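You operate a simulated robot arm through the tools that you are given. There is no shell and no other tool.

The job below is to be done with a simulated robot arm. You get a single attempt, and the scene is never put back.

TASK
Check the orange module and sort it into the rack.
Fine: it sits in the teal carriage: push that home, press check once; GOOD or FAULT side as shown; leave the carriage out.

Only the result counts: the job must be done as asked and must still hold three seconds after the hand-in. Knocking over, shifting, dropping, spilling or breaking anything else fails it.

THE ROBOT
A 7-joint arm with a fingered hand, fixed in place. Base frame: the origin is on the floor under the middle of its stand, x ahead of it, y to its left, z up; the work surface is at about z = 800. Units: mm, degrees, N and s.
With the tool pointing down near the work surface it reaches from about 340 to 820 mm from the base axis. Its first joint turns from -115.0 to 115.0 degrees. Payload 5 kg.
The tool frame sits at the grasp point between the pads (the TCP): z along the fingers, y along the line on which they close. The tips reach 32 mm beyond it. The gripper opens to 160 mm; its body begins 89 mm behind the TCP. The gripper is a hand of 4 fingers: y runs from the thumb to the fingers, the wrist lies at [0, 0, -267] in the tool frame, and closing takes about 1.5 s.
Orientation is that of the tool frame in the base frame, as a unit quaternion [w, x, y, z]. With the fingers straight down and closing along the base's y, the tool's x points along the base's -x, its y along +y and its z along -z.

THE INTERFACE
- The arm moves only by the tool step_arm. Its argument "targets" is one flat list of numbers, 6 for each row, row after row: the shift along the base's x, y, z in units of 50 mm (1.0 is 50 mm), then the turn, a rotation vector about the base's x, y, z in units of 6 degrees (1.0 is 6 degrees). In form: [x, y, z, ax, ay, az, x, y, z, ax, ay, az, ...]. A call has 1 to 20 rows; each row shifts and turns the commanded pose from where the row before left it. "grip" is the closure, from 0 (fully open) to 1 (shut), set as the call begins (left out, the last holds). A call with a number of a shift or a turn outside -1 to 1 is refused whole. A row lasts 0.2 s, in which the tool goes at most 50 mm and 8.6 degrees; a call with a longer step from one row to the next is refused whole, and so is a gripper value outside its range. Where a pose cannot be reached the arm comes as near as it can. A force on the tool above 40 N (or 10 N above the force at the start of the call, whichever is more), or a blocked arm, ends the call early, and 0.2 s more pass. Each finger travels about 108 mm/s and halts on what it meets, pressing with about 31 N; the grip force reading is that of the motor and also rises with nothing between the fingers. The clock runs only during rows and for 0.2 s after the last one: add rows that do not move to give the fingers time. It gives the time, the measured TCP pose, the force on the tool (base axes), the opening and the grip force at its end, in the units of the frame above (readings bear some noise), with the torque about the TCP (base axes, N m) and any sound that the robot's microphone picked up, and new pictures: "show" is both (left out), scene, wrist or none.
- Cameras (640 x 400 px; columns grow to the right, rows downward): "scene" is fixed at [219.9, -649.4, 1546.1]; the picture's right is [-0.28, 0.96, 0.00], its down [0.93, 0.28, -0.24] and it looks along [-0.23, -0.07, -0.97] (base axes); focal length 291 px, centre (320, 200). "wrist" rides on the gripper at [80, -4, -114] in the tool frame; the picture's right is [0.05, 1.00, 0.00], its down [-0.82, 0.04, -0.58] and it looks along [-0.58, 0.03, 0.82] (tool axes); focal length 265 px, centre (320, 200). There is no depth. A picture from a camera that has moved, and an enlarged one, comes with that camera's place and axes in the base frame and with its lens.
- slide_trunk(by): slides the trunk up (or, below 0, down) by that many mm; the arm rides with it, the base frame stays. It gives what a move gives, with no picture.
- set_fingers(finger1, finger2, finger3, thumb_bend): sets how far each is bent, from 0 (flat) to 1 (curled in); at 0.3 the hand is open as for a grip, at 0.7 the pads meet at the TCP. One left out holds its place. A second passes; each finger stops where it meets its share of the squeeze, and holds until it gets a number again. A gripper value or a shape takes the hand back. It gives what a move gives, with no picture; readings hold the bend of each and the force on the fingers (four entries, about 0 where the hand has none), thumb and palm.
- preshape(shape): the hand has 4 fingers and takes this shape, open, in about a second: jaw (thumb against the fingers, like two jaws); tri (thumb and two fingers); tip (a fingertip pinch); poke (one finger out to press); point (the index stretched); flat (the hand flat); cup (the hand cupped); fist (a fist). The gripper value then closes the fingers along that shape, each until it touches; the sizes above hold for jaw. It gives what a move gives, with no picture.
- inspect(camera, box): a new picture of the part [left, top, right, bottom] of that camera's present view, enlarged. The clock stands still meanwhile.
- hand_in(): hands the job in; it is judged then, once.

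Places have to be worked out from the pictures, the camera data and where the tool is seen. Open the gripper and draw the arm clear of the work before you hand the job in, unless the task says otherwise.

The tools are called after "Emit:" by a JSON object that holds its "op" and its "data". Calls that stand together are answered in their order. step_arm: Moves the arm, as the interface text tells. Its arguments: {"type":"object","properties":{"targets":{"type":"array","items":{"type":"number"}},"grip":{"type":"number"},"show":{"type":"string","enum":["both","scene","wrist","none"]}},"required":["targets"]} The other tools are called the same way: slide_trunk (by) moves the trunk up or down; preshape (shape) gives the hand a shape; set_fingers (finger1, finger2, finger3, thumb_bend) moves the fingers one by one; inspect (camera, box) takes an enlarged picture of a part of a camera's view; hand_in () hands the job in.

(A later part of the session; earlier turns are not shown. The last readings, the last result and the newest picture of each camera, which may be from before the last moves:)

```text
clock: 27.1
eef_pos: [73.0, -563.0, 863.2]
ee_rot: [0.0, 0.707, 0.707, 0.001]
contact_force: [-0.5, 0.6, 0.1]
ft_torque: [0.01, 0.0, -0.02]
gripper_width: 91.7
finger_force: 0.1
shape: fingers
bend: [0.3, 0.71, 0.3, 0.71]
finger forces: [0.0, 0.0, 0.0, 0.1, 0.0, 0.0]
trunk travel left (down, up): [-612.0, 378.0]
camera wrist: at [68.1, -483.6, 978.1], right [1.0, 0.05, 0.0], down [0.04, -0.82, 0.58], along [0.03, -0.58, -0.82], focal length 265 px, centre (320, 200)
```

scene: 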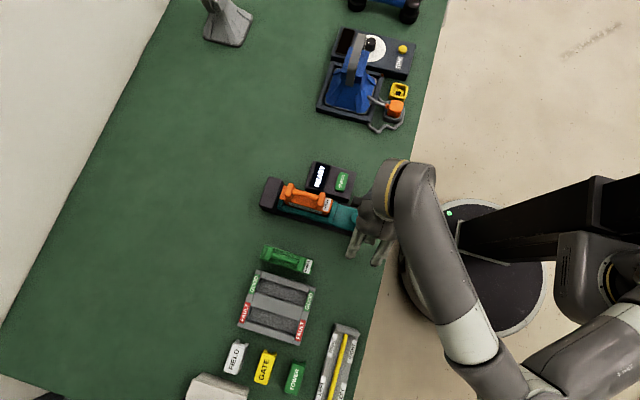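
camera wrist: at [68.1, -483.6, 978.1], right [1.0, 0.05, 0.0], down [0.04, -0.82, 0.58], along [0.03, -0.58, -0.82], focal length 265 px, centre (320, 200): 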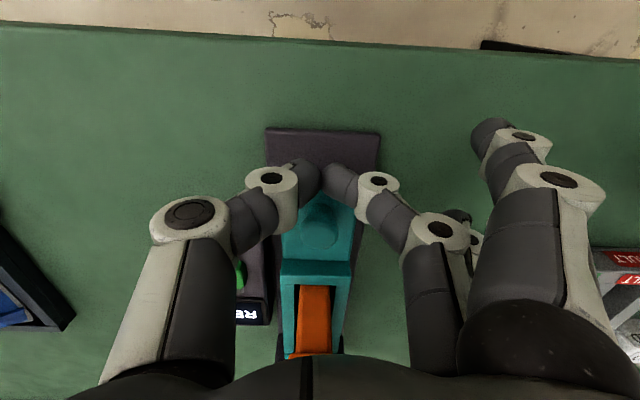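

The closed tips sit just on the robot side of the knob. I'll push toward -y in small steps, watching the force.

Emit:
{"op": "step_arm", "data": {"targets": [0, -0.08, 0, 0, 0, 0, 0, -0.08, 0, 0, 0, 0, 0, -0.08, 0, 0, 0, 0, 0, -0.06, 0, 0, 0, 0], "show": "wrist"}}

```text
clock: 28.1
eef_pos: [74.1, -577.0, 864.7]
ee_rot: [0.001, 0.707, 0.708, 0.0]
contact_force: [0.4, 0.4, -0.2]
ft_torque: [-0.01, -0.02, 0.01]
gripper_width: 91.6
finger_force: 0.0
shape: fingers
bend: [0.3, 0.71, 0.3, 0.71]
finger forces: [0.0, 0.0, 0.0, 0.0, 0.0, 0.0]
trunk travel left (down, up): [-612.0, 378.0]
camera wrist: at [68.1, -497.9, 978.7], right [1.0, 0.05, 0.0], down [0.04, -0.82, 0.58], along [0.03, -0.58, -0.82], focal length 265 px, centre (320, 200)
```

wrist: 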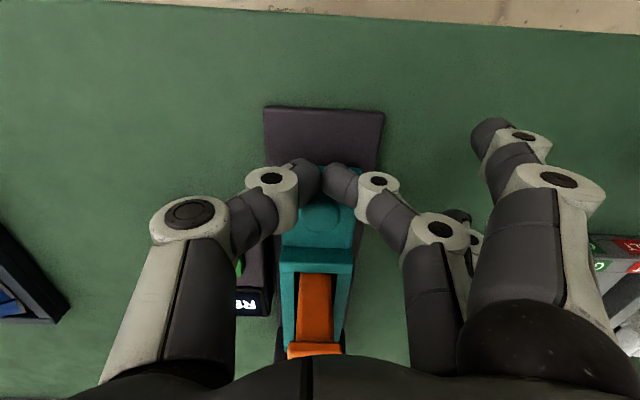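

Emit:
{"op": "step_arm", "data": {"targets": [0, -0.05, 0, 0, 0, 0, 0, -0.05, 0, 0, 0, 0, 0, -0.05, 0, 0, 0, 0, 0, -0.05, 0, 0, 0, 0], "show": "both"}}

```text
clock: 29.1
eef_pos: [73.2, -584.8, 865.6]
ee_rot: [0.0, 0.707, 0.707, 0.0]
contact_force: [-1.3, 22.0, 1.9]
ft_torque: [0.41, 0.02, 0.12]
gripper_width: 92.1
finger_force: 11.4
shape: fingers
bend: [0.3, 0.71, 0.3, 0.71]
finger forces: [0.1, 15.7, 0.0, 0.1, 6.2, 0.0]
trunk travel left (down, up): [-612.0, 378.0]
camera wrist: at [67.9, -505.0, 978.6], right [1.0, 0.05, 0.0], down [0.04, -0.82, 0.58], along [0.03, -0.58, -0.82], focal length 265 px, centre (320, 200)
```

scene: 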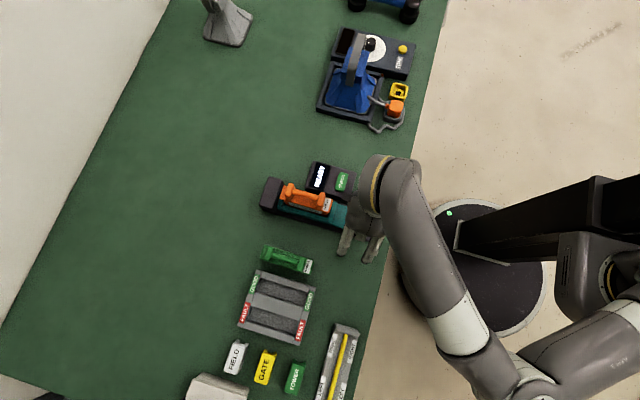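
wrist: 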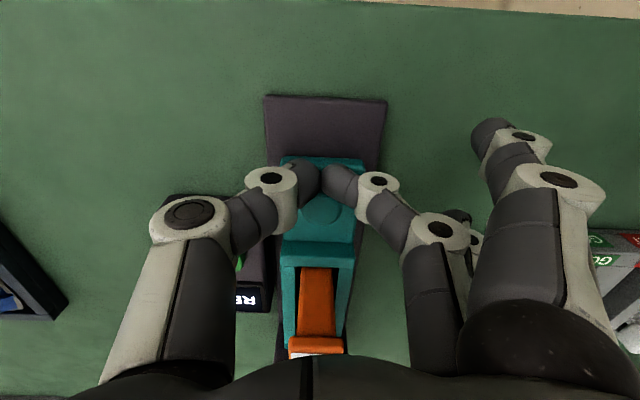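

The push met a firm 22 N with no further travel, so the carriage is home. I'll back off in +y and raise with the trunk before turning the hand for the button.

Emit:
{"op": "step_arm", "data": {"targets": [0, 0.3, 0, 0, 0, 0, 0, 0.3, 0, 0, 0, 0], "show": "none"}}

Emit:
{"op": "slide_trunk", "data": {"by": 190}}

Emit:
{"op": "inspect", "data": {"camera": "scene", "box": [240, 140, 400, 240]}}

Emit:
{"op": "inspect", "data": {"camera": "wrist", "box": [180, 60, 480, 260]}}

```text
clock: 29.7
eef_pos: [73.6, -558.0, 863.7]
ee_rot: [0.002, 0.706, 0.708, 0.001]
contact_force: [-0.2, 0.5, -0.2]
ft_torque: [0.0, 0.03, -0.02]
gripper_width: 91.7
finger_force: 0.0
shape: fingers
bend: [0.3, 0.71, 0.3, 0.71]
finger forces: [0.1, 0.0, 0.1, 0.0, 0.0, 0.0]
trunk travel left (down, up): [-612.0, 378.0]
```

```text
clock: 31.8
eef_pos: [74.8, -557.2, 1052.8]
ee_rot: [0.001, 0.707, 0.707, 0.001]
contact_force: [-0.3, -0.8, 0.8]
ft_torque: [0.0, 0.01, -0.02]
gripper_width: 92.0
finger_force: 0.0
shape: fingers
bend: [0.3, 0.71, 0.3, 0.71]
finger forces: [0.0, 0.0, 0.1, 0.1, 0.0, 0.0]
trunk travel left (down, up): [-802.0, 188.0]
```

```text
4.00 times, centred on (320, 190) of scene
camera zoom: at [219.9, -649.4, 1546.1], right [-0.28, 0.96, 0.0], down [0.93, 0.28, -0.24], along [-0.23, -0.07, -0.97], focal length 1164 px, centre (320, 240)
```

zoom: 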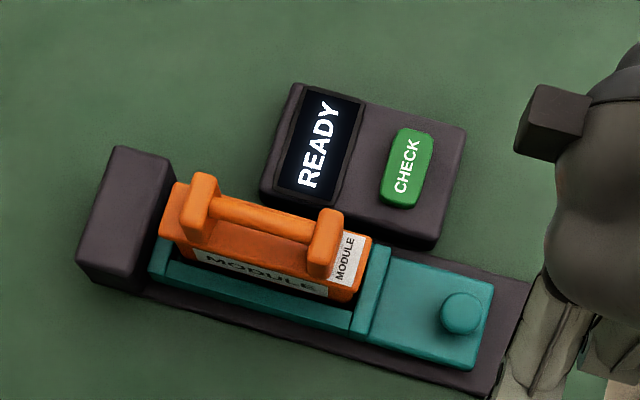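

```text
2.00 times, centred on (330, 160) of wrist
camera zoom: at [69.3, -477.9, 1167.3], right [1.0, 0.05, 0.0], down [0.04, -0.82, 0.58], along [0.03, -0.58, -0.82], focal length 531 px, centre (300, 280)
```

zoom: 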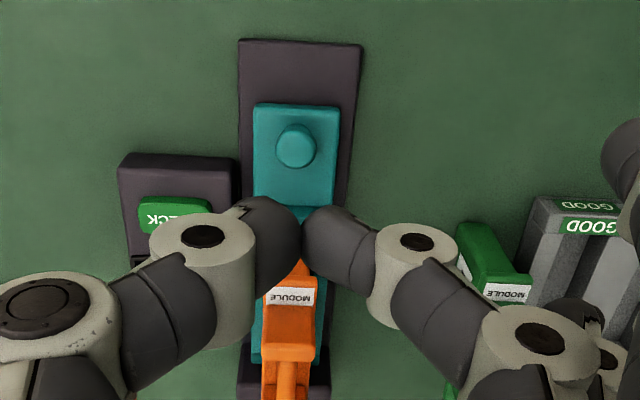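

The carriage sits against the stop block and the display still reads READY. I'll yaw the hand +90° back to the original orientation (fingers along y) so it stays clear of the module when pressing CHECK.

Emit:
{"op": "step_arm", "data": {"targets": [0, 0, 0, 0, 0, 1, 0, 0, 0, 0, 0, 1, 0, 0, 0, 0, 0, 1, 0, 0, 0, 0, 0, 1, 0, 0, 0, 0, 0, 1, 0, 0, 0, 0, 0, 1, 0, 0, 0, 0, 0, 1, 0, 0, 0, 0, 0, 1, 0, 0, 0, 0, 0, 1, 0, 0, 0, 0, 0, 1, 0, 0, 0, 0, 0, 1, 0, 0, 0, 0, 0, 1, 0, 0, 0, 0, 0, 1, 0, 0, 0, 0, 0, 1, 0, 0, 0, 0, 0, 1], "show": "both"}}

```text
clock: 35.0
eef_pos: [75.1, -557.8, 1053.4]
ee_rot: [0.0, -0.002, 1.0, 0.001]
contact_force: [0.6, -0.3, 0.2]
ft_torque: [-0.03, 0.01, 0.01]
gripper_width: 91.9
finger_force: 0.0
shape: fingers
bend: [0.3, 0.71, 0.3, 0.71]
finger forces: [0.0, 0.0, 0.0, 0.0, 0.0, 0.0]
trunk travel left (down, up): [-802.0, 188.0]
camera wrist: at [-6.8, -562.5, 1167.2], right [-0.06, 1.0, 0.0], down [0.82, 0.04, 0.58], along [0.58, 0.03, -0.82], focal length 265 px, centre (320, 200)
```

scene: 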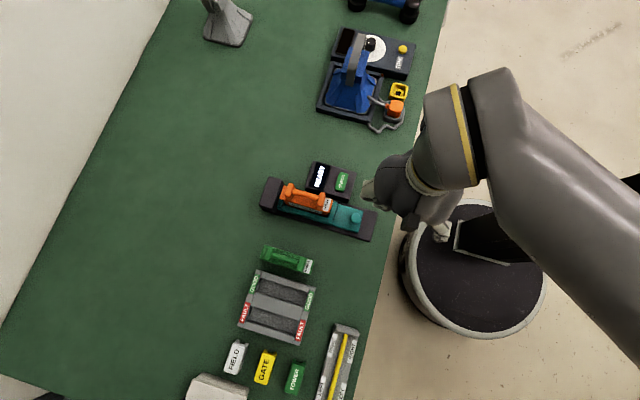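
wrist: 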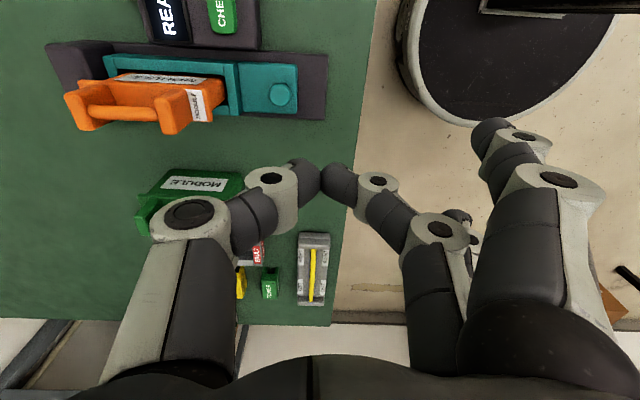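

The rotation is done. I'll move at this height toward a spot above the CHECK button, estimated at (-8, -659, 838).

Emit:
{"op": "step_arm", "data": {"targets": [-0.415, 0, 0, 0, 0, 0, -0.415, -0.4, 0, 0, 0, 0, -0.415, -0.6, 0, 0, 0, 0, -0.415, -0.6, 0, 0, 0, 0, 0, -0.6, 0, 0, 0, 0], "show": "both"}}

```text
clock: 36.2
eef_pos: [-10.5, -667.6, 1052.3]
ee_rot: [0.0, 0.0, 1.0, 0.002]
contact_force: [-0.8, 0.2, 0.1]
ft_torque: [0.03, 0.04, -0.04]
gripper_width: 91.9
finger_force: 0.0
shape: fingers
bend: [0.3, 0.71, 0.3, 0.71]
finger forces: [0.0, 0.1, 0.1, 0.0, 0.0, 0.0]
trunk travel left (down, up): [-802.0, 188.0]
camera wrist: at [-91.9, -674.0, 1167.1], right [-0.05, 1.0, 0.0], down [0.82, 0.04, 0.58], along [0.58, 0.03, -0.82], focal length 265 px, centre (320, 200)
```

scene: 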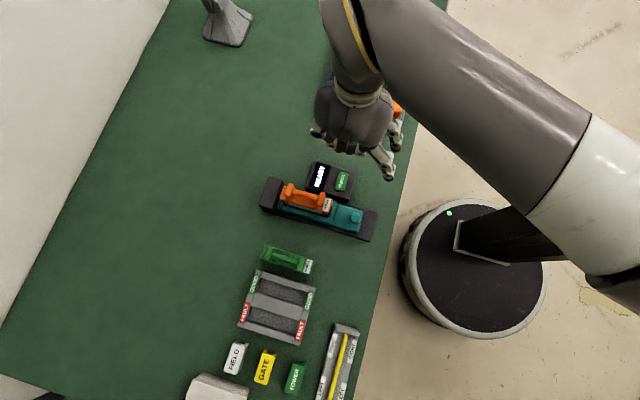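
wrist: 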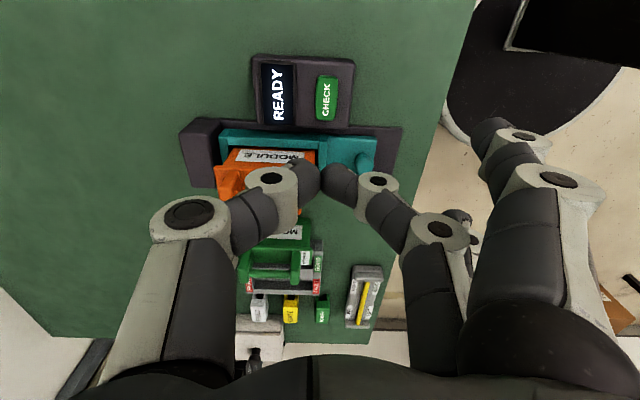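

The wrist view agrees with the button at about (-8.5, -660). I'll tilt 15° about x so the middle fingertip is the lowest point, and align it over the button.

Emit:
{"op": "step_arm", "data": {"targets": [0.02, 0.03, 0, -0.84, 0, 0, 0.02, 0.03, 0, -0.83, 0, 0, 0, 0.03, 0, -0.83, 0, 0, 0, 0, 0, 0, 0, 0], "show": "wrist"}}

Emit:
{"op": "slide_trunk", "data": {"by": -130}}

Emit:
{"op": "step_arm", "data": {"targets": [0, 0, 0, 0, 0, 0], "show": "both"}}

Emit:
{"op": "inspect", "data": {"camera": "wrist", "box": [200, 60, 440, 240]}}

```text
clock: 37.2
eef_pos: [-7.9, -663.1, 1053.2]
ee_rot: [0.0, 0.0, 0.992, -0.13]
contact_force: [0.1, 1.0, -0.3]
ft_torque: [0.01, -0.01, -0.03]
gripper_width: 91.8
finger_force: 0.0
shape: fingers
bend: [0.3, 0.71, 0.3, 0.71]
finger forces: [0.1, 0.0, 0.0, 0.0, 0.1, 0.2]
trunk travel left (down, up): [-802.0, 188.0]
camera wrist: at [-88.8, -638.6, 1164.9], right [-0.05, 0.96, -0.26], down [0.82, 0.19, 0.55], along [0.58, -0.18, -0.8], focal length 265 px, centre (320, 200)
```

wrist: 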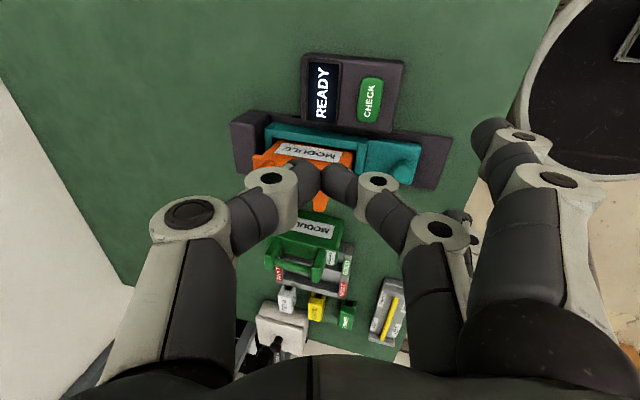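

```text
clock: 38.8
eef_pos: [-8.2, -663.2, 923.6]
ee_rot: [0.001, -0.001, 0.992, -0.129]
contact_force: [-1.4, -0.1, 0.4]
ft_torque: [-0.03, 0.04, 0.0]
gripper_width: 92.0
finger_force: 0.0
shape: fingers
bend: [0.3, 0.71, 0.3, 0.71]
finger forces: [0.0, 0.0, 0.1, 0.0, 0.0, 0.1]
trunk travel left (down, up): [-672.0, 318.0]
```

```text
clock: 39.2
eef_pos: [-9.0, -662.4, 924.4]
ee_rot: [0.0, -0.001, 0.992, -0.129]
contact_force: [0.5, -1.4, 0.8]
ft_torque: [-0.02, -0.01, 0.02]
gripper_width: 91.8
finger_force: 0.1
shape: fingers
bend: [0.3, 0.71, 0.3, 0.71]
finger forces: [0.0, 0.1, 0.1, 0.0, 0.0, 0.0]
trunk travel left (down, up): [-672.0, 318.0]
camera wrist: at [-88.9, -638.4, 1035.1], right [-0.05, 0.97, -0.26], down [0.82, 0.19, 0.55], along [0.58, -0.18, -0.8], focal length 265 px, centre (320, 200)
```

scene: 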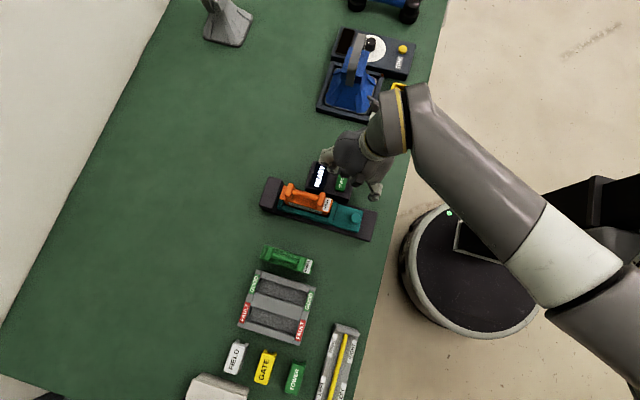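
wrist: 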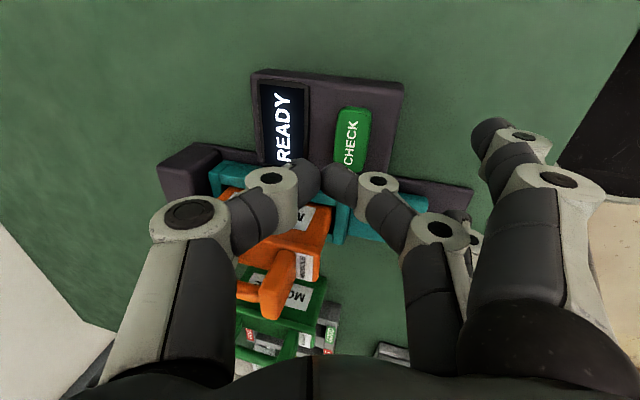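

```text
2.22 times, centred on (320, 150) of wrist
camera zoom: at [-88.9, -638.4, 1035.1], right [-0.05, 0.97, -0.26], down [0.82, 0.19, 0.55], along [0.58, -0.18, -0.8], focal length 590 px, centre (320, 311)
```

zoom: 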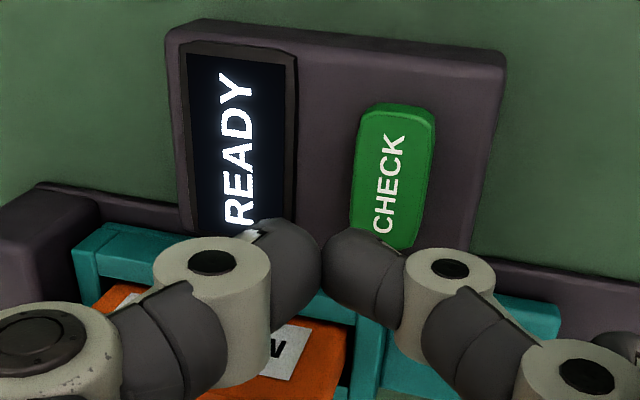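

The button centre computes to (-8, -661), with the middle fingertip predicted at (-9, -659.5), so alignment is good. I'll lower 44 mm to hover just above the button.

Emit:
{"op": "slide_trunk", "data": {"by": -44}}

Emit:
{"op": "step_arm", "data": {"targets": [0, 0, 0, 0, 0, 0], "show": "both"}}

Emit:
{"op": "inspect", "data": {"camera": "wrist", "box": [200, 60, 440, 240]}}

Emit:
{"op": "inspect", "data": {"camera": "scene", "box": [260, 120, 420, 220]}}

```text
clock: 40.0
eef_pos: [-7.6, -662.2, 879.8]
ee_rot: [0.001, 0.0, 0.992, -0.13]
contact_force: [-0.8, -0.4, 0.1]
ft_torque: [-0.01, 0.0, 0.02]
gripper_width: 91.8
finger_force: 0.1
shape: fingers
bend: [0.3, 0.71, 0.3, 0.71]
finger forces: [0.1, 0.1, 0.1, 0.0, 0.1, 0.0]
trunk travel left (down, up): [-628.0, 362.0]
```

```text
clock: 40.4
eef_pos: [-6.8, -663.5, 879.8]
ee_rot: [-0.001, 0.0, 0.992, -0.129]
contact_force: [0.8, 0.7, -0.4]
ft_torque: [0.01, -0.01, -0.01]
gripper_width: 91.9
finger_force: 0.1
shape: fingers
bend: [0.3, 0.71, 0.3, 0.71]
finger forces: [0.0, 0.0, 0.0, 0.0, 0.1, 0.0]
trunk travel left (down, up): [-628.0, 362.0]
camera wrist: at [-88.9, -638.4, 991.2], right [-0.05, 0.97, -0.26], down [0.82, 0.19, 0.55], along [0.58, -0.18, -0.8], focal length 265 px, centre (320, 200)
```

scene: 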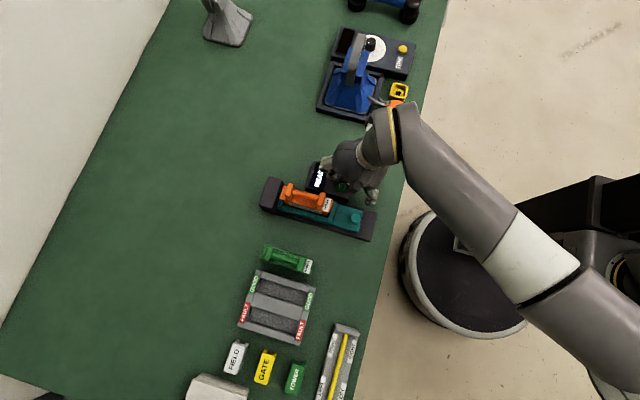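
wrist: 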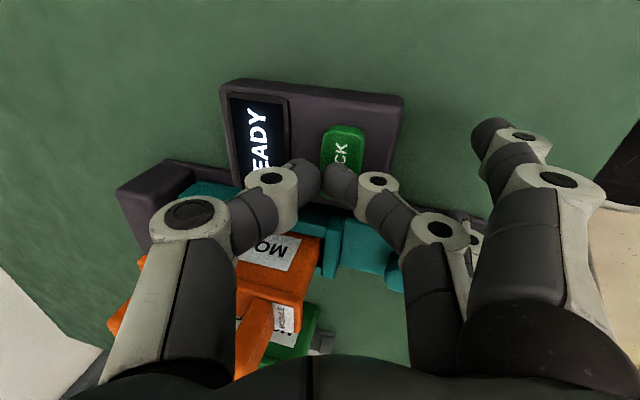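

```text
2.22 times, centred on (320, 150) of wrist
camera zoom: at [-88.9, -638.4, 991.2], right [-0.05, 0.97, -0.26], down [0.82, 0.19, 0.55], along [0.58, -0.18, -0.8], focal length 590 px, centre (320, 311)
```

zoom: 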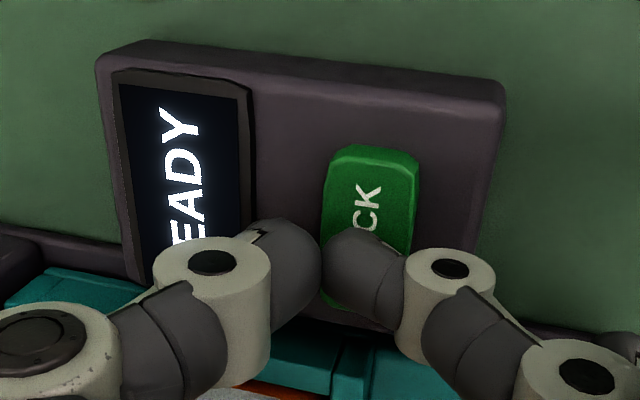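

```text
4.00 times, centred on (340, 170) of scene
camera zoom: at [219.9, -649.4, 1546.1], right [-0.28, 0.96, 0.0], down [0.93, 0.28, -0.24], along [-0.23, -0.07, -0.97], focal length 1164 px, centre (240, 320)
```

zoom: 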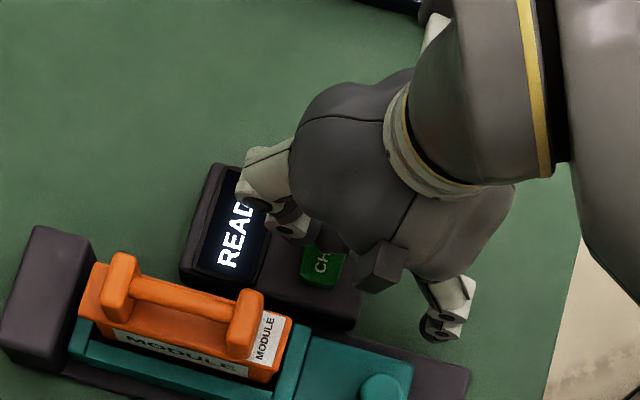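

The fingertip hovers over the button with a few mm of clearance. I'll lower in 2 mm steps, watching force, sound and display.

Emit:
{"op": "step_arm", "data": {"targets": [0, 0.02, -0.04, 0, 0, 0, 0, 0, -0.04, 0, 0, 0, 0, 0, -0.04, 0, 0, 0], "show": "none"}}

Emit:
{"op": "inspect", "data": {"camera": "wrist", "box": [200, 60, 440, 240]}}

```text
clock: 41.2
eef_pos: [-6.7, -661.0, 872.3]
ee_rot: [0.0, -0.001, 0.992, -0.129]
contact_force: [0.5, 0.1, 0.8]
ft_torque: [0.01, 0.02, 0.01]
gripper_width: 91.7
finger_force: 0.1
shape: fingers
bend: [0.3, 0.71, 0.3, 0.71]
finger forces: [0.1, 0.1, 0.0, 0.0, 0.0, 0.0]
trunk travel left (down, up): [-628.0, 362.0]
```

```text
2.22 times, centred on (320, 150) of wrist
camera zoom: at [-88.8, -636.8, 984.7], right [-0.05, 0.97, -0.26], down [0.82, 0.19, 0.55], along [0.58, -0.18, -0.8], focal length 590 px, centre (320, 311)
```

zoom: 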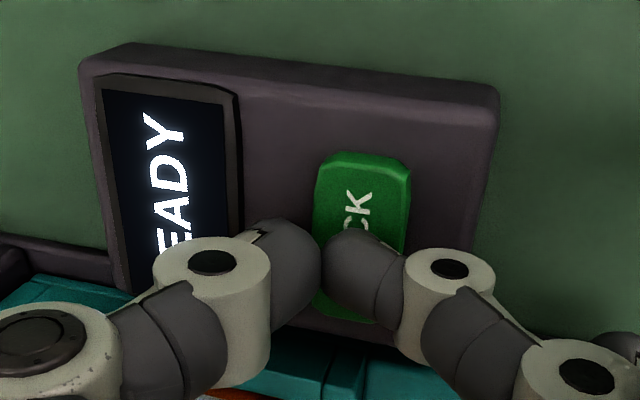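

No contact yet at z≈873. I'll continue downward.

Emit:
{"op": "step_arm", "data": {"targets": [0, 0, -0.04, 0, 0, 0, 0, 0, -0.04, 0, 0, 0], "show": "none"}}

```text
clock: 41.8
eef_pos: [-7.6, -660.8, 870.0]
ee_rot: [0.0, 0.0, 0.992, -0.129]
contact_force: [0.1, 1.5, 3.3]
ft_torque: [0.02, 0.03, -0.03]
gripper_width: 91.7
finger_force: 2.2
shape: fingers
bend: [0.3, 0.71, 0.3, 0.71]
finger forces: [0.1, 4.4, 0.1, 0.0, 0.1, 0.0]
trunk travel left (down, up): [-628.0, 362.0]
heard: click
```

There's contact (about 4 N on the middle finger) and a click was heard. I'll check the display before moving anything further.

Emit:
{"op": "inspect", "data": {"camera": "scene", "box": [260, 120, 420, 220]}}

Emit:
{"op": "inspect", "data": {"camera": "wrist", "box": [200, 60, 440, 240]}}

```text
4.00 times, centred on (340, 170) of scene
camera zoom: at [219.9, -649.4, 1546.1], right [-0.28, 0.96, 0.0], down [0.93, 0.28, -0.24], along [-0.23, -0.07, -0.97], focal length 1164 px, centre (240, 320)
```

zoom: 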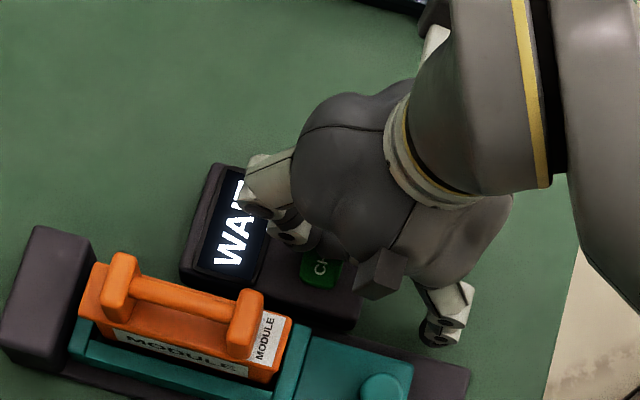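

```text
2.22 times, centred on (320, 150) of wrist
camera zoom: at [-88.7, -637.0, 980.8], right [-0.05, 0.97, -0.26], down [0.82, 0.19, 0.55], along [0.58, -0.18, -0.8], focal length 590 px, centre (320, 311)
```

zoom: 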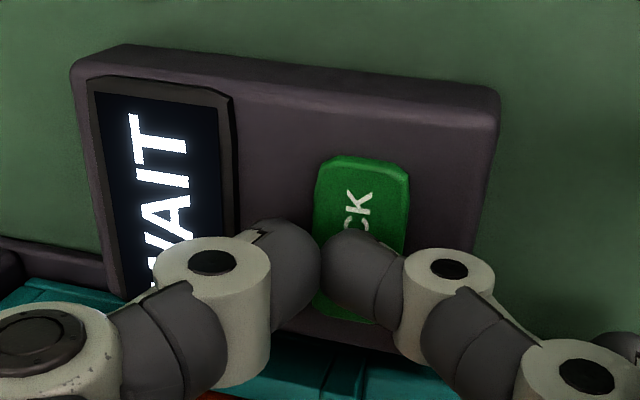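

The display changed to WAIT, so the single press registered. I'll lift straight off the button at once and wait for the result.

Emit:
{"op": "step_arm", "data": {"targets": [0, 0, 0.4, 0, 0, 0, 0, 0, 0.6, 0, 0, 0, 0, 0, 0, 0, 0, 0, 0, 0, 0, 0, 0, 0, 0, 0, 0, 0, 0, 0], "show": "none"}}

Emit:
{"op": "inspect", "data": {"camera": "scene", "box": [260, 120, 420, 220]}}

Emit:
{"op": "inspect", "data": {"camera": "wrist", "box": [200, 40, 440, 220]}}

```text
clock: 43.0
eef_pos: [-6.9, -662.1, 919.2]
ee_rot: [0.001, -0.002, 0.991, -0.13]
contact_force: [-1.0, 0.0, -0.3]
ft_torque: [0.0, -0.03, 0.0]
gripper_width: 91.8
finger_force: 0.0
shape: fingers
bend: [0.3, 0.71, 0.3, 0.71]
finger forces: [0.1, 0.0, 0.0, 0.1, 0.0, 0.0]
trunk travel left (down, up): [-628.0, 362.0]
```

```text
4.00 times, centred on (340, 170) of scene
camera zoom: at [219.9, -649.4, 1546.1], right [-0.28, 0.96, 0.0], down [0.93, 0.28, -0.24], along [-0.23, -0.07, -0.97], focal length 1164 px, centre (240, 320)
```

zoom: 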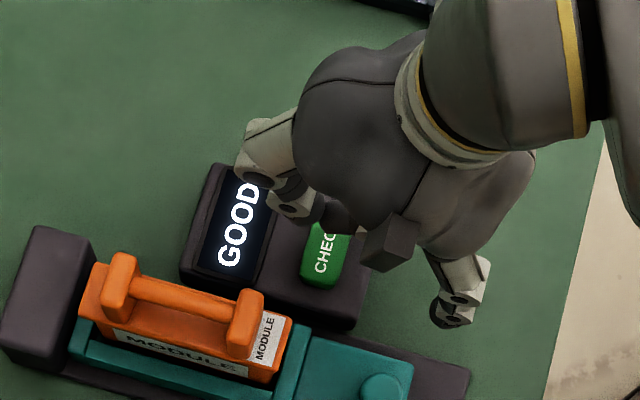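

```text
2.22 times, centred on (320, 130) of wrist
camera zoom: at [-88.8, -638.3, 1030.6], right [-0.05, 0.97, -0.26], down [0.82, 0.19, 0.55], along [0.58, -0.18, -0.8], focal length 590 px, centre (320, 356)
```

zoom: 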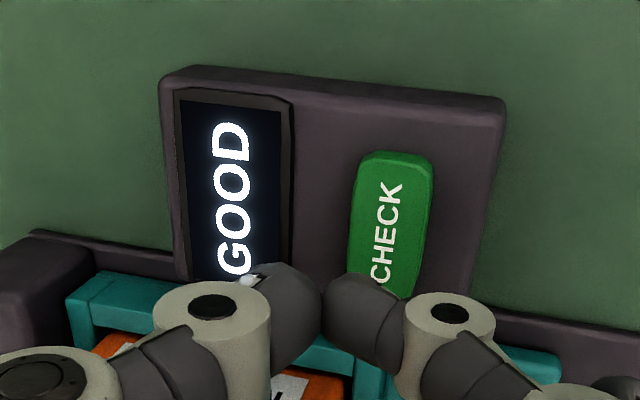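

The display shows GOOD, so the module goes in a GOOD slot. I'll raise with the trunk, undo the tilt, move clear over the knob area and yaw back to pull the carriage out.

Emit:
{"op": "slide_trunk", "data": {"by": 140}}

Emit:
{"op": "step_arm", "data": {"targets": [0, 0.2, 0, 0.83, 0, 0, 0, 0.2, 0, 0.83, 0, 0, 0, 0.3, 0, 0.84, 0, 0, 0.4, 0.4, 0, 0, 0, 0, 0.4, 0.5, 0, 0, 0, 0, 0.4, 0.5, 0, 0, 0, 0, 0.4, 0, 0, 0, 0, 0], "show": "both"}}

```text
clock: 44.7
eef_pos: [-7.5, -662.7, 1060.1]
ee_rot: [0.0, -0.001, 0.992, -0.13]
contact_force: [-0.5, -0.5, 0.3]
ft_torque: [0.0, 0.01, 0.02]
gripper_width: 91.8
finger_force: 0.0
shape: fingers
bend: [0.3, 0.71, 0.3, 0.71]
finger forces: [0.0, 0.0, 0.0, 0.1, 0.0, 0.1]
trunk travel left (down, up): [-768.0, 222.0]
```

```text
clock: 46.3
eef_pos: [70.7, -559.9, 1058.1]
ee_rot: [0.001, -0.001, 1.0, 0.001]
contact_force: [-0.1, -0.7, 0.5]
ft_torque: [0.04, 0.03, 0.0]
gripper_width: 92.1
finger_force: 0.0
shape: fingers
bend: [0.3, 0.71, 0.3, 0.71]
finger forces: [0.1, 0.0, 0.0, 0.0, 0.0, 0.0]
trunk travel left (down, up): [-768.0, 222.0]
camera wrist: at [-10.0, -564.1, 1172.5], right [-0.05, 1.0, 0.0], down [0.82, 0.04, 0.58], along [0.58, 0.03, -0.82], focal length 265 px, centre (320, 200)
```

scene: 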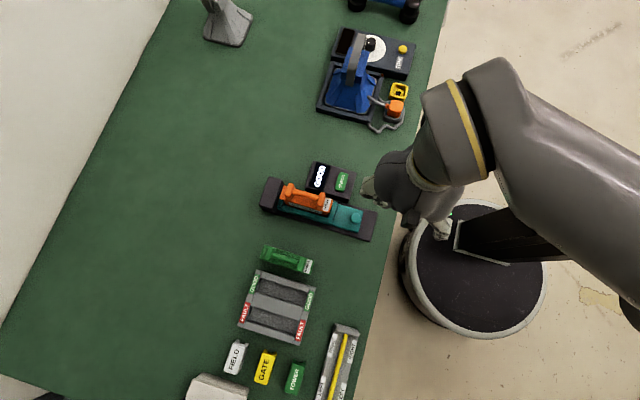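
wrist: 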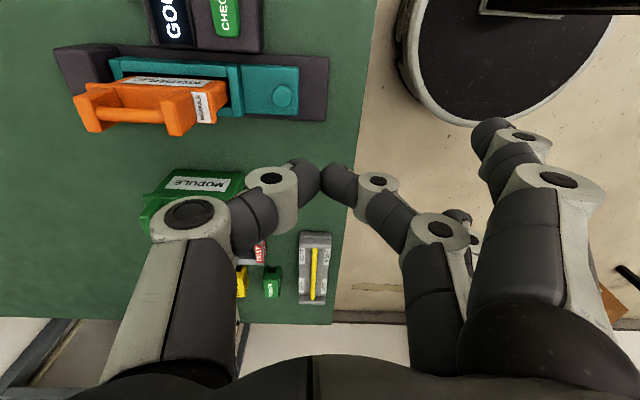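

GOOD is still displayed. I'll yaw -90° again and reopen the middle finger and thumb for the knob.

Emit:
{"op": "step_arm", "data": {"targets": [0, 0, 0, 0, 0, -1, 0, 0, 0, 0, 0, -1, 0, 0, 0, 0, 0, -1, 0, 0, 0, 0, 0, -1, 0, 0, 0, 0, 0, -1, 0, 0, 0, 0, 0, -1, 0, 0, 0, 0, 0, -1, 0, 0, 0, 0, 0, -1, 0, 0, 0, 0, 0, -1, 0, 0, 0, 0, 0, -1, 0, 0, 0, 0, 0, -1, 0, 0, 0, 0, 0, -1, 0, 0, 0, 0, 0, -1, 0, 0, 0, 0, 0, -1, 0, 0, 0, 0, 0, -1], "show": "none"}}

Emit:
{"op": "set_fingers", "data": {"finger2": 0.58, "thumb_bend": 0.6}}

Emit:
{"op": "step_arm", "data": {"targets": [0.04, -0.4, 0, 0, 0, 0, 0.04, -0.4, 0, 0, 0, 0, 0, 0, 0, 0, 0, 0], "show": "both"}}

```text
clock: 49.5
eef_pos: [73.2, -558.3, 1058.5]
ee_rot: [0.0, 0.707, 0.707, 0.0]
contact_force: [0.7, 0.1, -1.2]
ft_torque: [0.01, -0.02, 0.01]
gripper_width: 91.6
finger_force: 0.0
shape: fingers
bend: [0.3, 0.71, 0.3, 0.71]
finger forces: [0.0, 0.0, 0.1, 0.0, 0.0, 0.0]
trunk travel left (down, up): [-768.0, 222.0]
```

```text
clock: 50.5
eef_pos: [73.2, -558.3, 1058.6]
ee_rot: [0.0, 0.707, 0.707, 0.0]
contact_force: [0.2, 0.3, -0.2]
ft_torque: [-0.03, -0.03, -0.01]
gripper_width: 110.9
finger_force: 0.1
shape: fingers
bend: [0.3, 0.57, 0.3, 0.6]
finger forces: [0.0, 0.1, 0.0, 0.0, 0.1, 0.1]
trunk travel left (down, up): [-768.0, 222.0]
```

```text
clock: 51.3
eef_pos: [77.8, -598.2, 1060.6]
ee_rot: [0.001, 0.706, 0.708, 0.001]
contact_force: [0.2, 0.4, 0.1]
ft_torque: [0.0, -0.02, -0.03]
gripper_width: 110.8
finger_force: 0.1
shape: fingers
bend: [0.3, 0.57, 0.3, 0.6]
finger forces: [0.1, 0.0, 0.1, 0.1, 0.0, 0.0]
trunk travel left (down, up): [-768.0, 222.0]
camera wrist: at [71.4, -517.9, 1174.1], right [1.0, 0.05, 0.0], down [0.04, -0.82, 0.58], along [0.03, -0.58, -0.82], focal length 265 px, centre (320, 200)
```

scene: 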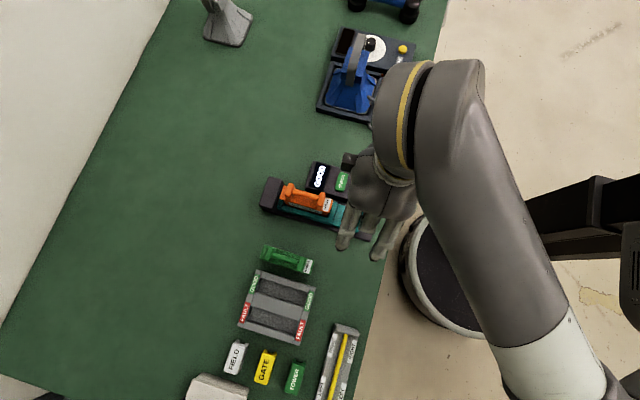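
wrist: 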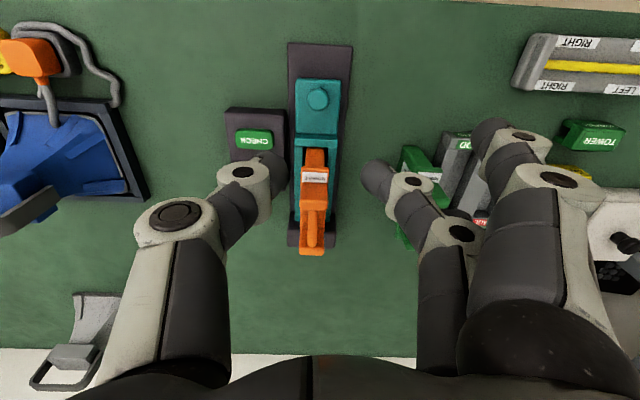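

The knob appears at about (73, -601). I'll centre on it and lower with the trunk to z≈900 for a check.

Emit:
{"op": "step_arm", "data": {"targets": [-0.07, -0.03, 0, 0, 0, 0], "show": "none"}}

Emit:
{"op": "slide_trunk", "data": {"by": -160}}

Emit:
{"op": "inspect", "data": {"camera": "wrist", "box": [200, 60, 440, 260]}}

```text
clock: 51.7
eef_pos: [72.3, -599.6, 1059.4]
ee_rot: [0.001, 0.706, 0.708, 0.0]
contact_force: [-0.2, -0.3, 0.5]
ft_torque: [-0.03, 0.01, 0.01]
gripper_width: 110.9
finger_force: 0.0
shape: fingers
bend: [0.3, 0.57, 0.3, 0.6]
finger forces: [0.0, 0.0, 0.0, 0.1, 0.1, 0.0]
trunk travel left (down, up): [-768.0, 222.0]
```

```text
clock: 53.5
eef_pos: [73.1, -598.9, 899.2]
ee_rot: [0.001, 0.707, 0.708, 0.0]
contact_force: [-0.2, 0.2, 0.4]
ft_torque: [0.0, 0.01, 0.04]
gripper_width: 111.0
finger_force: 0.1
shape: fingers
bend: [0.3, 0.57, 0.3, 0.6]
finger forces: [0.0, 0.0, 0.0, 0.0, 0.1, 0.0]
trunk travel left (down, up): [-608.0, 382.0]
```

```text
2.00 times, centred on (320, 160) of wrist
camera zoom: at [68.1, -519.6, 1013.4], right [1.0, 0.05, 0.0], down [0.04, -0.82, 0.58], along [0.03, -0.58, -0.82], focal length 531 px, centre (320, 280)
```

zoom: 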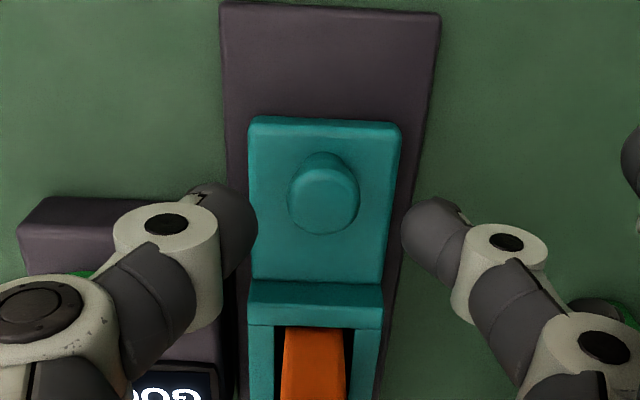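

The knob top computes to (73.5, -603). I'll shift 4 mm in -y so the pads sit slightly behind its centre, lower to z≈862 and close.

Emit:
{"op": "step_arm", "data": {"targets": [0, -0.1, 0, 0, 0, 0], "show": "none"}}

Emit:
{"op": "slide_trunk", "data": {"by": -37}}

Emit:
{"op": "set_fingers", "data": {"finger2": 0.74, "thumb_bend": 0.72}}

Emit:
{"op": "inspect", "data": {"camera": "wrist", "box": [200, 60, 440, 260]}}

```text
clock: 53.9
eef_pos: [73.4, -603.5, 899.0]
ee_rot: [0.0, 0.707, 0.707, 0.0]
contact_force: [0.0, -0.3, -0.2]
ft_torque: [-0.05, 0.06, -0.03]
gripper_width: 110.9
finger_force: 0.0
shape: fingers
bend: [0.3, 0.57, 0.3, 0.6]
finger forces: [0.1, 0.0, 0.1, 0.0, 0.0, 0.0]
trunk travel left (down, up): [-608.0, 382.0]
```

```text
clock: 54.8
eef_pos: [73.2, -604.5, 862.1]
ee_rot: [0.0, 0.707, 0.707, 0.001]
contact_force: [-1.0, -0.1, -0.3]
ft_torque: [0.04, 0.01, -0.01]
gripper_width: 110.9
finger_force: 0.0
shape: fingers
bend: [0.3, 0.57, 0.3, 0.6]
finger forces: [0.0, 0.1, 0.0, 0.1, 0.1, 0.0]
trunk travel left (down, up): [-571.0, 419.0]
```

```text
clock: 55.8
eef_pos: [72.8, -604.8, 861.9]
ee_rot: [0.001, 0.706, 0.708, 0.0]
contact_force: [-1.7, 0.4, -2.1]
ft_torque: [0.02, -0.29, 0.04]
gripper_width: 100.8
finger_force: 10.4
shape: fingers
bend: [0.3, 0.6, 0.3, 0.67]
finger forces: [0.0, 9.6, 0.0, 0.0, 10.8, 0.0]
trunk travel left (down, up): [-571.0, 419.0]
```

```text
2.00 times, centred on (320, 160) of wrist
camera zoom: at [68.1, -525.5, 976.1], right [1.0, 0.05, 0.0], down [0.04, -0.82, 0.58], along [0.03, -0.58, -0.82], focal length 531 px, centre (320, 280)
```

zoom: 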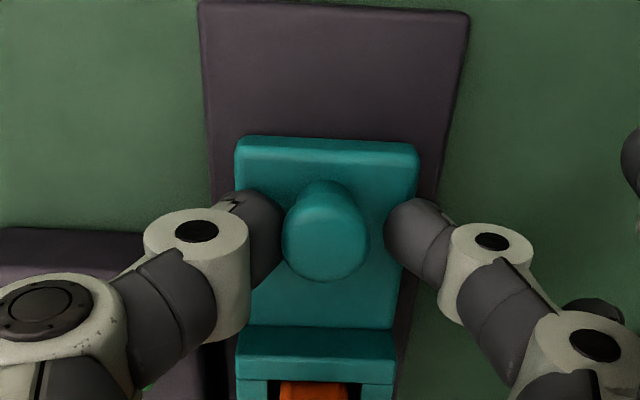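

Both digits press on the knob at about 10 N. I'll pull in +y slowly and see whether the carriage follows.

Emit:
{"op": "step_arm", "data": {"targets": [0, 0.06, 0, 0, 0, 0, 0, 0.1, 0, 0, 0, 0, 0, 0.14, 0, 0, 0, 0], "show": "both"}}

```text
clock: 56.5
eef_pos: [73.8, -589.8, 862.4]
ee_rot: [0.0, 0.707, 0.707, 0.001]
contact_force: [-1.4, 1.0, -0.7]
ft_torque: [-0.04, -0.26, 0.06]
gripper_width: 100.8
finger_force: 10.4
shape: fingers
bend: [0.3, 0.6, 0.3, 0.67]
finger forces: [0.0, 9.3, 0.0, 0.1, 10.9, 0.0]
trunk travel left (down, up): [-571.0, 419.0]
camera wrist: at [68.2, -510.6, 975.9], right [1.0, 0.05, 0.0], down [0.04, -0.82, 0.58], along [0.03, -0.58, -0.82], focal length 265 px, centre (320, 200)
```

scene: 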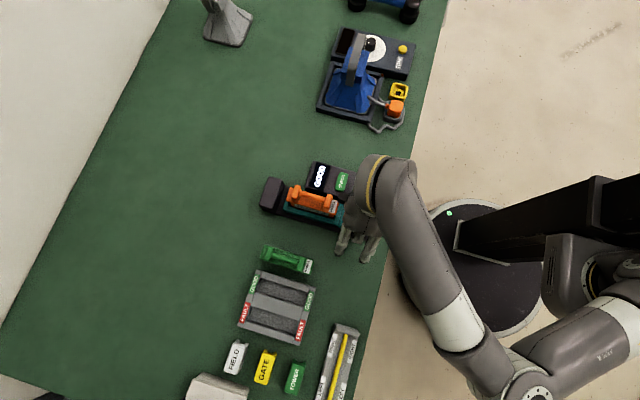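
wrist: 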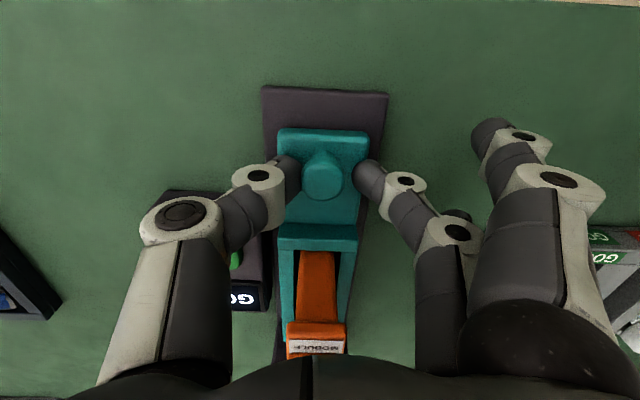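

The carriage follows the pull (15 mm, negligible force). I'll continue about 35 mm to bring it back to where it started.

Emit:
{"op": "step_arm", "data": {"targets": [0, 0.14, 0, 0, 0, 0, 0, 0.14, 0, 0, 0, 0, 0, 0.14, 0, 0, 0, 0, 0, 0.14, 0, 0, 0, 0, 0, 0.1, 0, 0, 0, 0], "show": "both"}}

Emit:
{"op": "inspect", "data": {"camera": "scene", "box": [240, 150, 400, 250]}}

```text
clock: 57.8
eef_pos: [72.8, -556.8, 864.4]
ee_rot: [0.001, 0.707, 0.707, 0.001]
contact_force: [-2.6, 0.7, -5.6]
ft_torque: [0.04, 0.01, 0.01]
gripper_width: 99.7
finger_force: 7.4
shape: fingers
bend: [0.3, 0.63, 0.3, 0.68]
finger forces: [0.0, 5.8, 0.0, 0.1, 8.3, 0.0]
trunk travel left (down, up): [-571.0, 419.0]
camera wrist: at [67.2, -477.0, 977.9], right [1.0, 0.05, 0.0], down [0.04, -0.82, 0.58], along [0.03, -0.58, -0.82], focal length 265 px, centre (320, 200)
```

scene: 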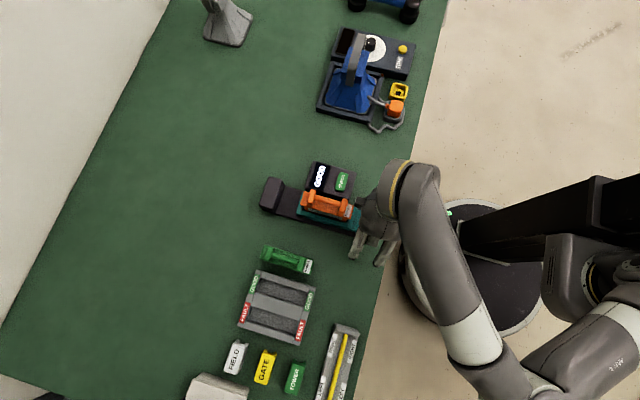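
wrist: 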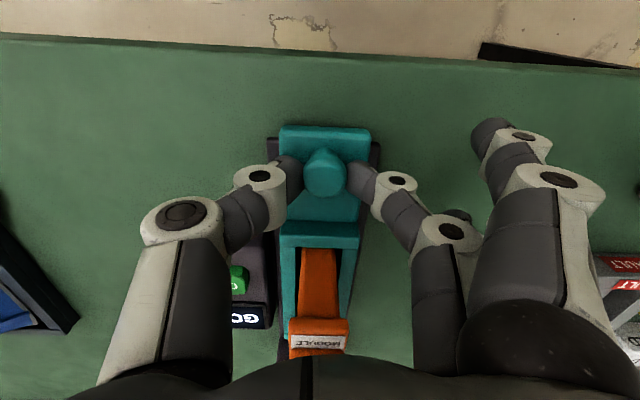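

```text
4.00 times, centred on (320, 200) of scene
camera zoom: at [219.9, -649.4, 1546.1], right [-0.28, 0.96, 0.0], down [0.93, 0.28, -0.24], along [-0.23, -0.07, -0.97], focal length 1164 px, centre (320, 200)
```

zoom: 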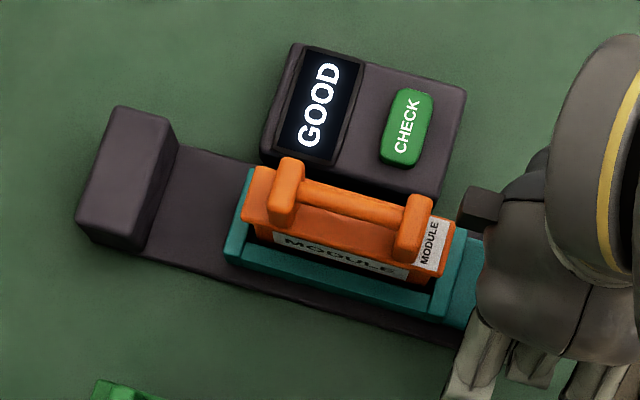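

The carriage is back within a couple of mm of its start position. I'll ease it 2 mm more, let go, and rise with the trunk to look at the module handle and the rack.

Emit:
{"op": "step_arm", "data": {"targets": [0, 0.04, 0, 0, 0, 0], "show": "none"}}

Emit:
{"op": "set_fingers", "data": {"finger2": 0.55, "thumb_bend": 0.58}}

Emit:
{"op": "slide_trunk", "data": {"by": 220}}

Emit:
{"op": "step_arm", "data": {"targets": [0, 0, 0, 0, 0, 0], "show": "both"}}

Emit:
{"op": "inspect", "data": {"camera": "wrist", "box": [260, 60, 480, 260]}}

Emit:
{"op": "inspect", "data": {"camera": "scene", "box": [240, 150, 400, 250]}}

```text
clock: 58.1
eef_pos: [72.6, -555.7, 862.7]
ee_rot: [0.0, 0.708, 0.707, 0.0]
contact_force: [-4.6, -5.6, -2.2]
ft_torque: [-0.15, 0.1, 0.0]
gripper_width: 99.9
finger_force: 8.8
shape: fingers
bend: [0.3, 0.63, 0.3, 0.68]
finger forces: [0.1, 6.3, 0.1, 0.0, 11.3, 0.0]
trunk travel left (down, up): [-571.0, 419.0]
```

```text
clock: 59.1
eef_pos: [73.9, -555.1, 862.4]
ee_rot: [0.001, 0.707, 0.707, 0.001]
contact_force: [-0.8, -0.8, -0.9]
ft_torque: [-0.01, 0.02, -0.03]
gripper_width: 116.7
finger_force: 0.0
shape: fingers
bend: [0.3, 0.55, 0.3, 0.57]
finger forces: [0.1, 0.1, 0.0, 0.0, 0.1, 0.1]
trunk travel left (down, up): [-571.0, 419.0]
```

```text
clock: 61.5
eef_pos: [73.3, -554.3, 1083.3]
ee_rot: [0.002, 0.706, 0.708, 0.0]
contact_force: [-0.5, -0.2, -0.3]
ft_torque: [0.0, 0.01, 0.01]
gripper_width: 116.5
finger_force: 0.0
shape: fingers
bend: [0.3, 0.55, 0.3, 0.57]
finger forces: [0.0, 0.0, 0.0, 0.1, 0.1, 0.0]
trunk travel left (down, up): [-791.0, 199.0]
```

```text
clock: 61.9
eef_pos: [72.9, -554.3, 1082.8]
ee_rot: [0.0, 0.706, 0.708, 0.001]
contact_force: [0.8, 0.4, 0.3]
ft_torque: [-0.03, 0.0, 0.01]
gripper_width: 116.7
finger_force: 0.1
shape: fingers
bend: [0.3, 0.55, 0.3, 0.57]
finger forces: [0.0, 0.0, 0.0, 0.1, 0.0, 0.0]
trunk travel left (down, up): [-791.0, 199.0]
camera wrist: at [68.0, -475.3, 1197.5], right [1.0, 0.05, 0.0], down [0.04, -0.82, 0.58], along [0.03, -0.58, -0.82], focal length 265 px, centre (320, 200)
```

scene: 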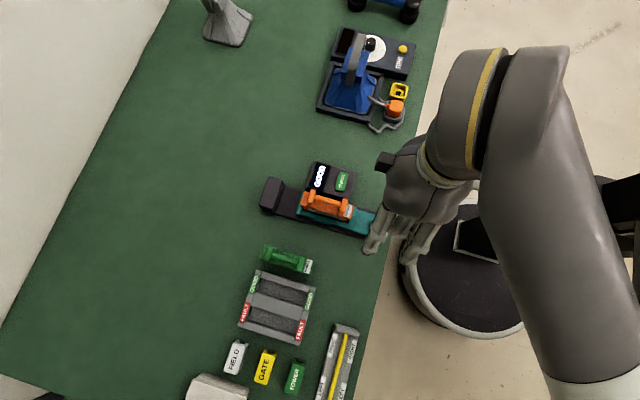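
wrist: 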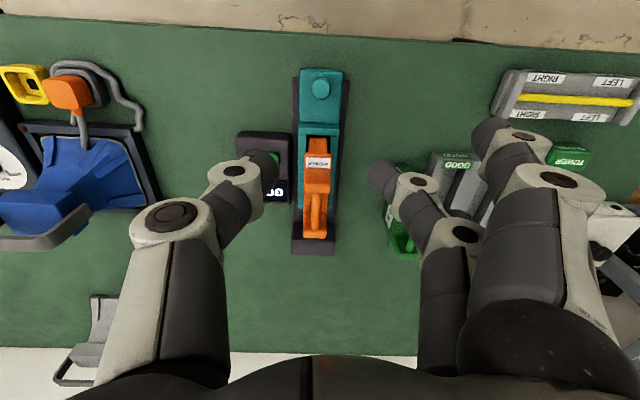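

```text
2.00 times, centred on (370, 160) of wrist
camera zoom: at [68.0, -475.3, 1197.5], right [1.0, 0.05, 0.0], down [0.04, -0.82, 0.58], along [0.03, -0.58, -0.82], focal length 531 px, centre (220, 280)
```

zoom: 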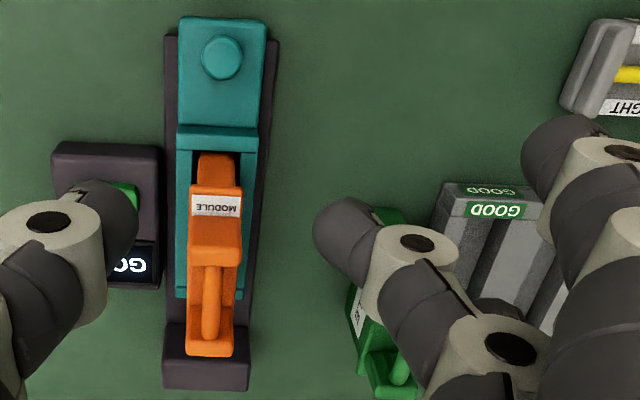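

```text
4.00 times, centred on (320, 200) of scene
camera zoom: at [219.9, -649.4, 1546.1], right [-0.28, 0.96, 0.0], down [0.93, 0.28, -0.24], along [-0.23, -0.07, -0.97], focal length 1164 px, centre (320, 200)
```

zoom: 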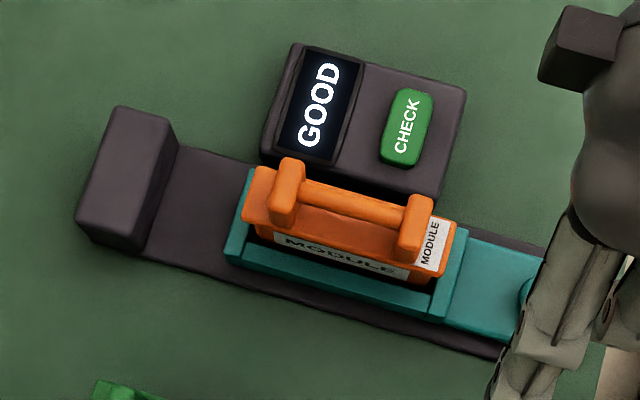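

The small extra pull met -5.6 N, so the carriage is at its outer stop: it is out. Before picking up the module I'll test the reach over the rack with the empty hand half-closed, and use the wrist camera to measure the GOOD slot.

Emit:
{"op": "preshape", "data": {"shape": "jaw"}}

Emit:
{"op": "step_arm", "data": {"targets": [0, 0, 0, 0, 0, 0, 0, 0, 0, 0, 0, 0, 0.73, -0.5, 0, 0, 0, 0, 0.73, -0.5, 0, 0, 0, 0, 0.73, -0.5, 0, 0, 0, 0, 0.73, -0.5, 0, 0, 0, 0], "grip": 0.55, "show": "both"}}

```text
clock: 62.8
eef_pos: [73.4, -555.5, 1083.5]
ee_rot: [0.0, 0.706, 0.708, 0.001]
contact_force: [0.1, -0.4, 0.5]
ft_torque: [0.01, 0.01, 0.01]
gripper_width: 160.0
finger_force: 0.1
shape: jaw
bend: [0.3, 0.3, 0.3, 0.3]
finger forces: [0.1, 0.0, 0.1, 0.0, 0.1, 0.1]
trunk travel left (down, up): [-791.0, 199.0]
```

```text
clock: 64.2
eef_pos: [200.6, -640.4, 1083.2]
ee_rot: [0.0, 0.706, 0.708, 0.001]
contact_force: [-0.6, -1.4, -0.4]
ft_torque: [-0.02, 0.02, 0.02]
gripper_width: 72.6
finger_force: 0.1
shape: jaw
bend: [0.73, 0.73, 0.73, 0.7]
finger forces: [0.0, 0.0, 0.0, 0.1, 0.1, 0.0]
out of reach, approached as far as the arm can: row 6
trunk travel left (down, up): [-791.0, 199.0]
camera wrist: at [195.2, -560.9, 1198.0], right [1.0, 0.05, 0.0], down [0.04, -0.82, 0.58], along [0.03, -0.58, -0.82], focal length 265 px, centre (320, 200)
```

scene: 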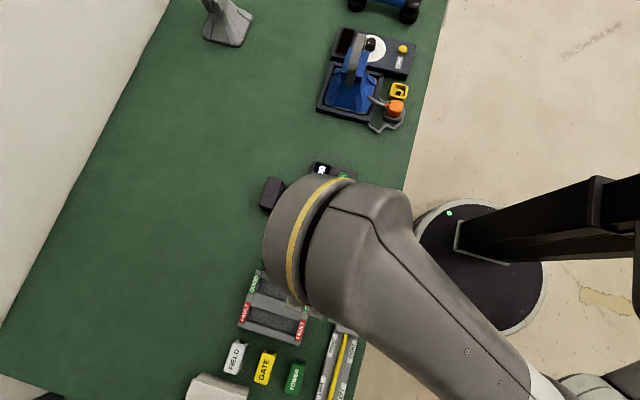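
wrist: 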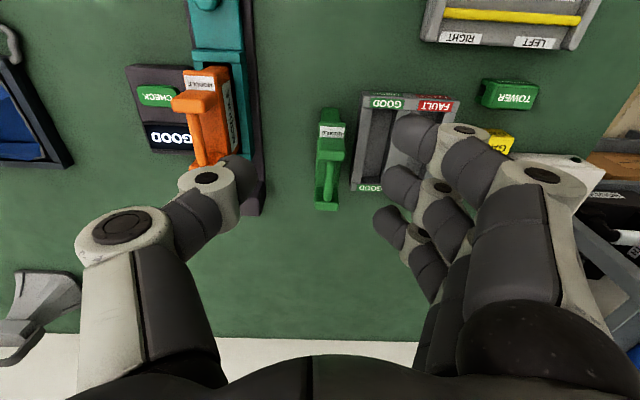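

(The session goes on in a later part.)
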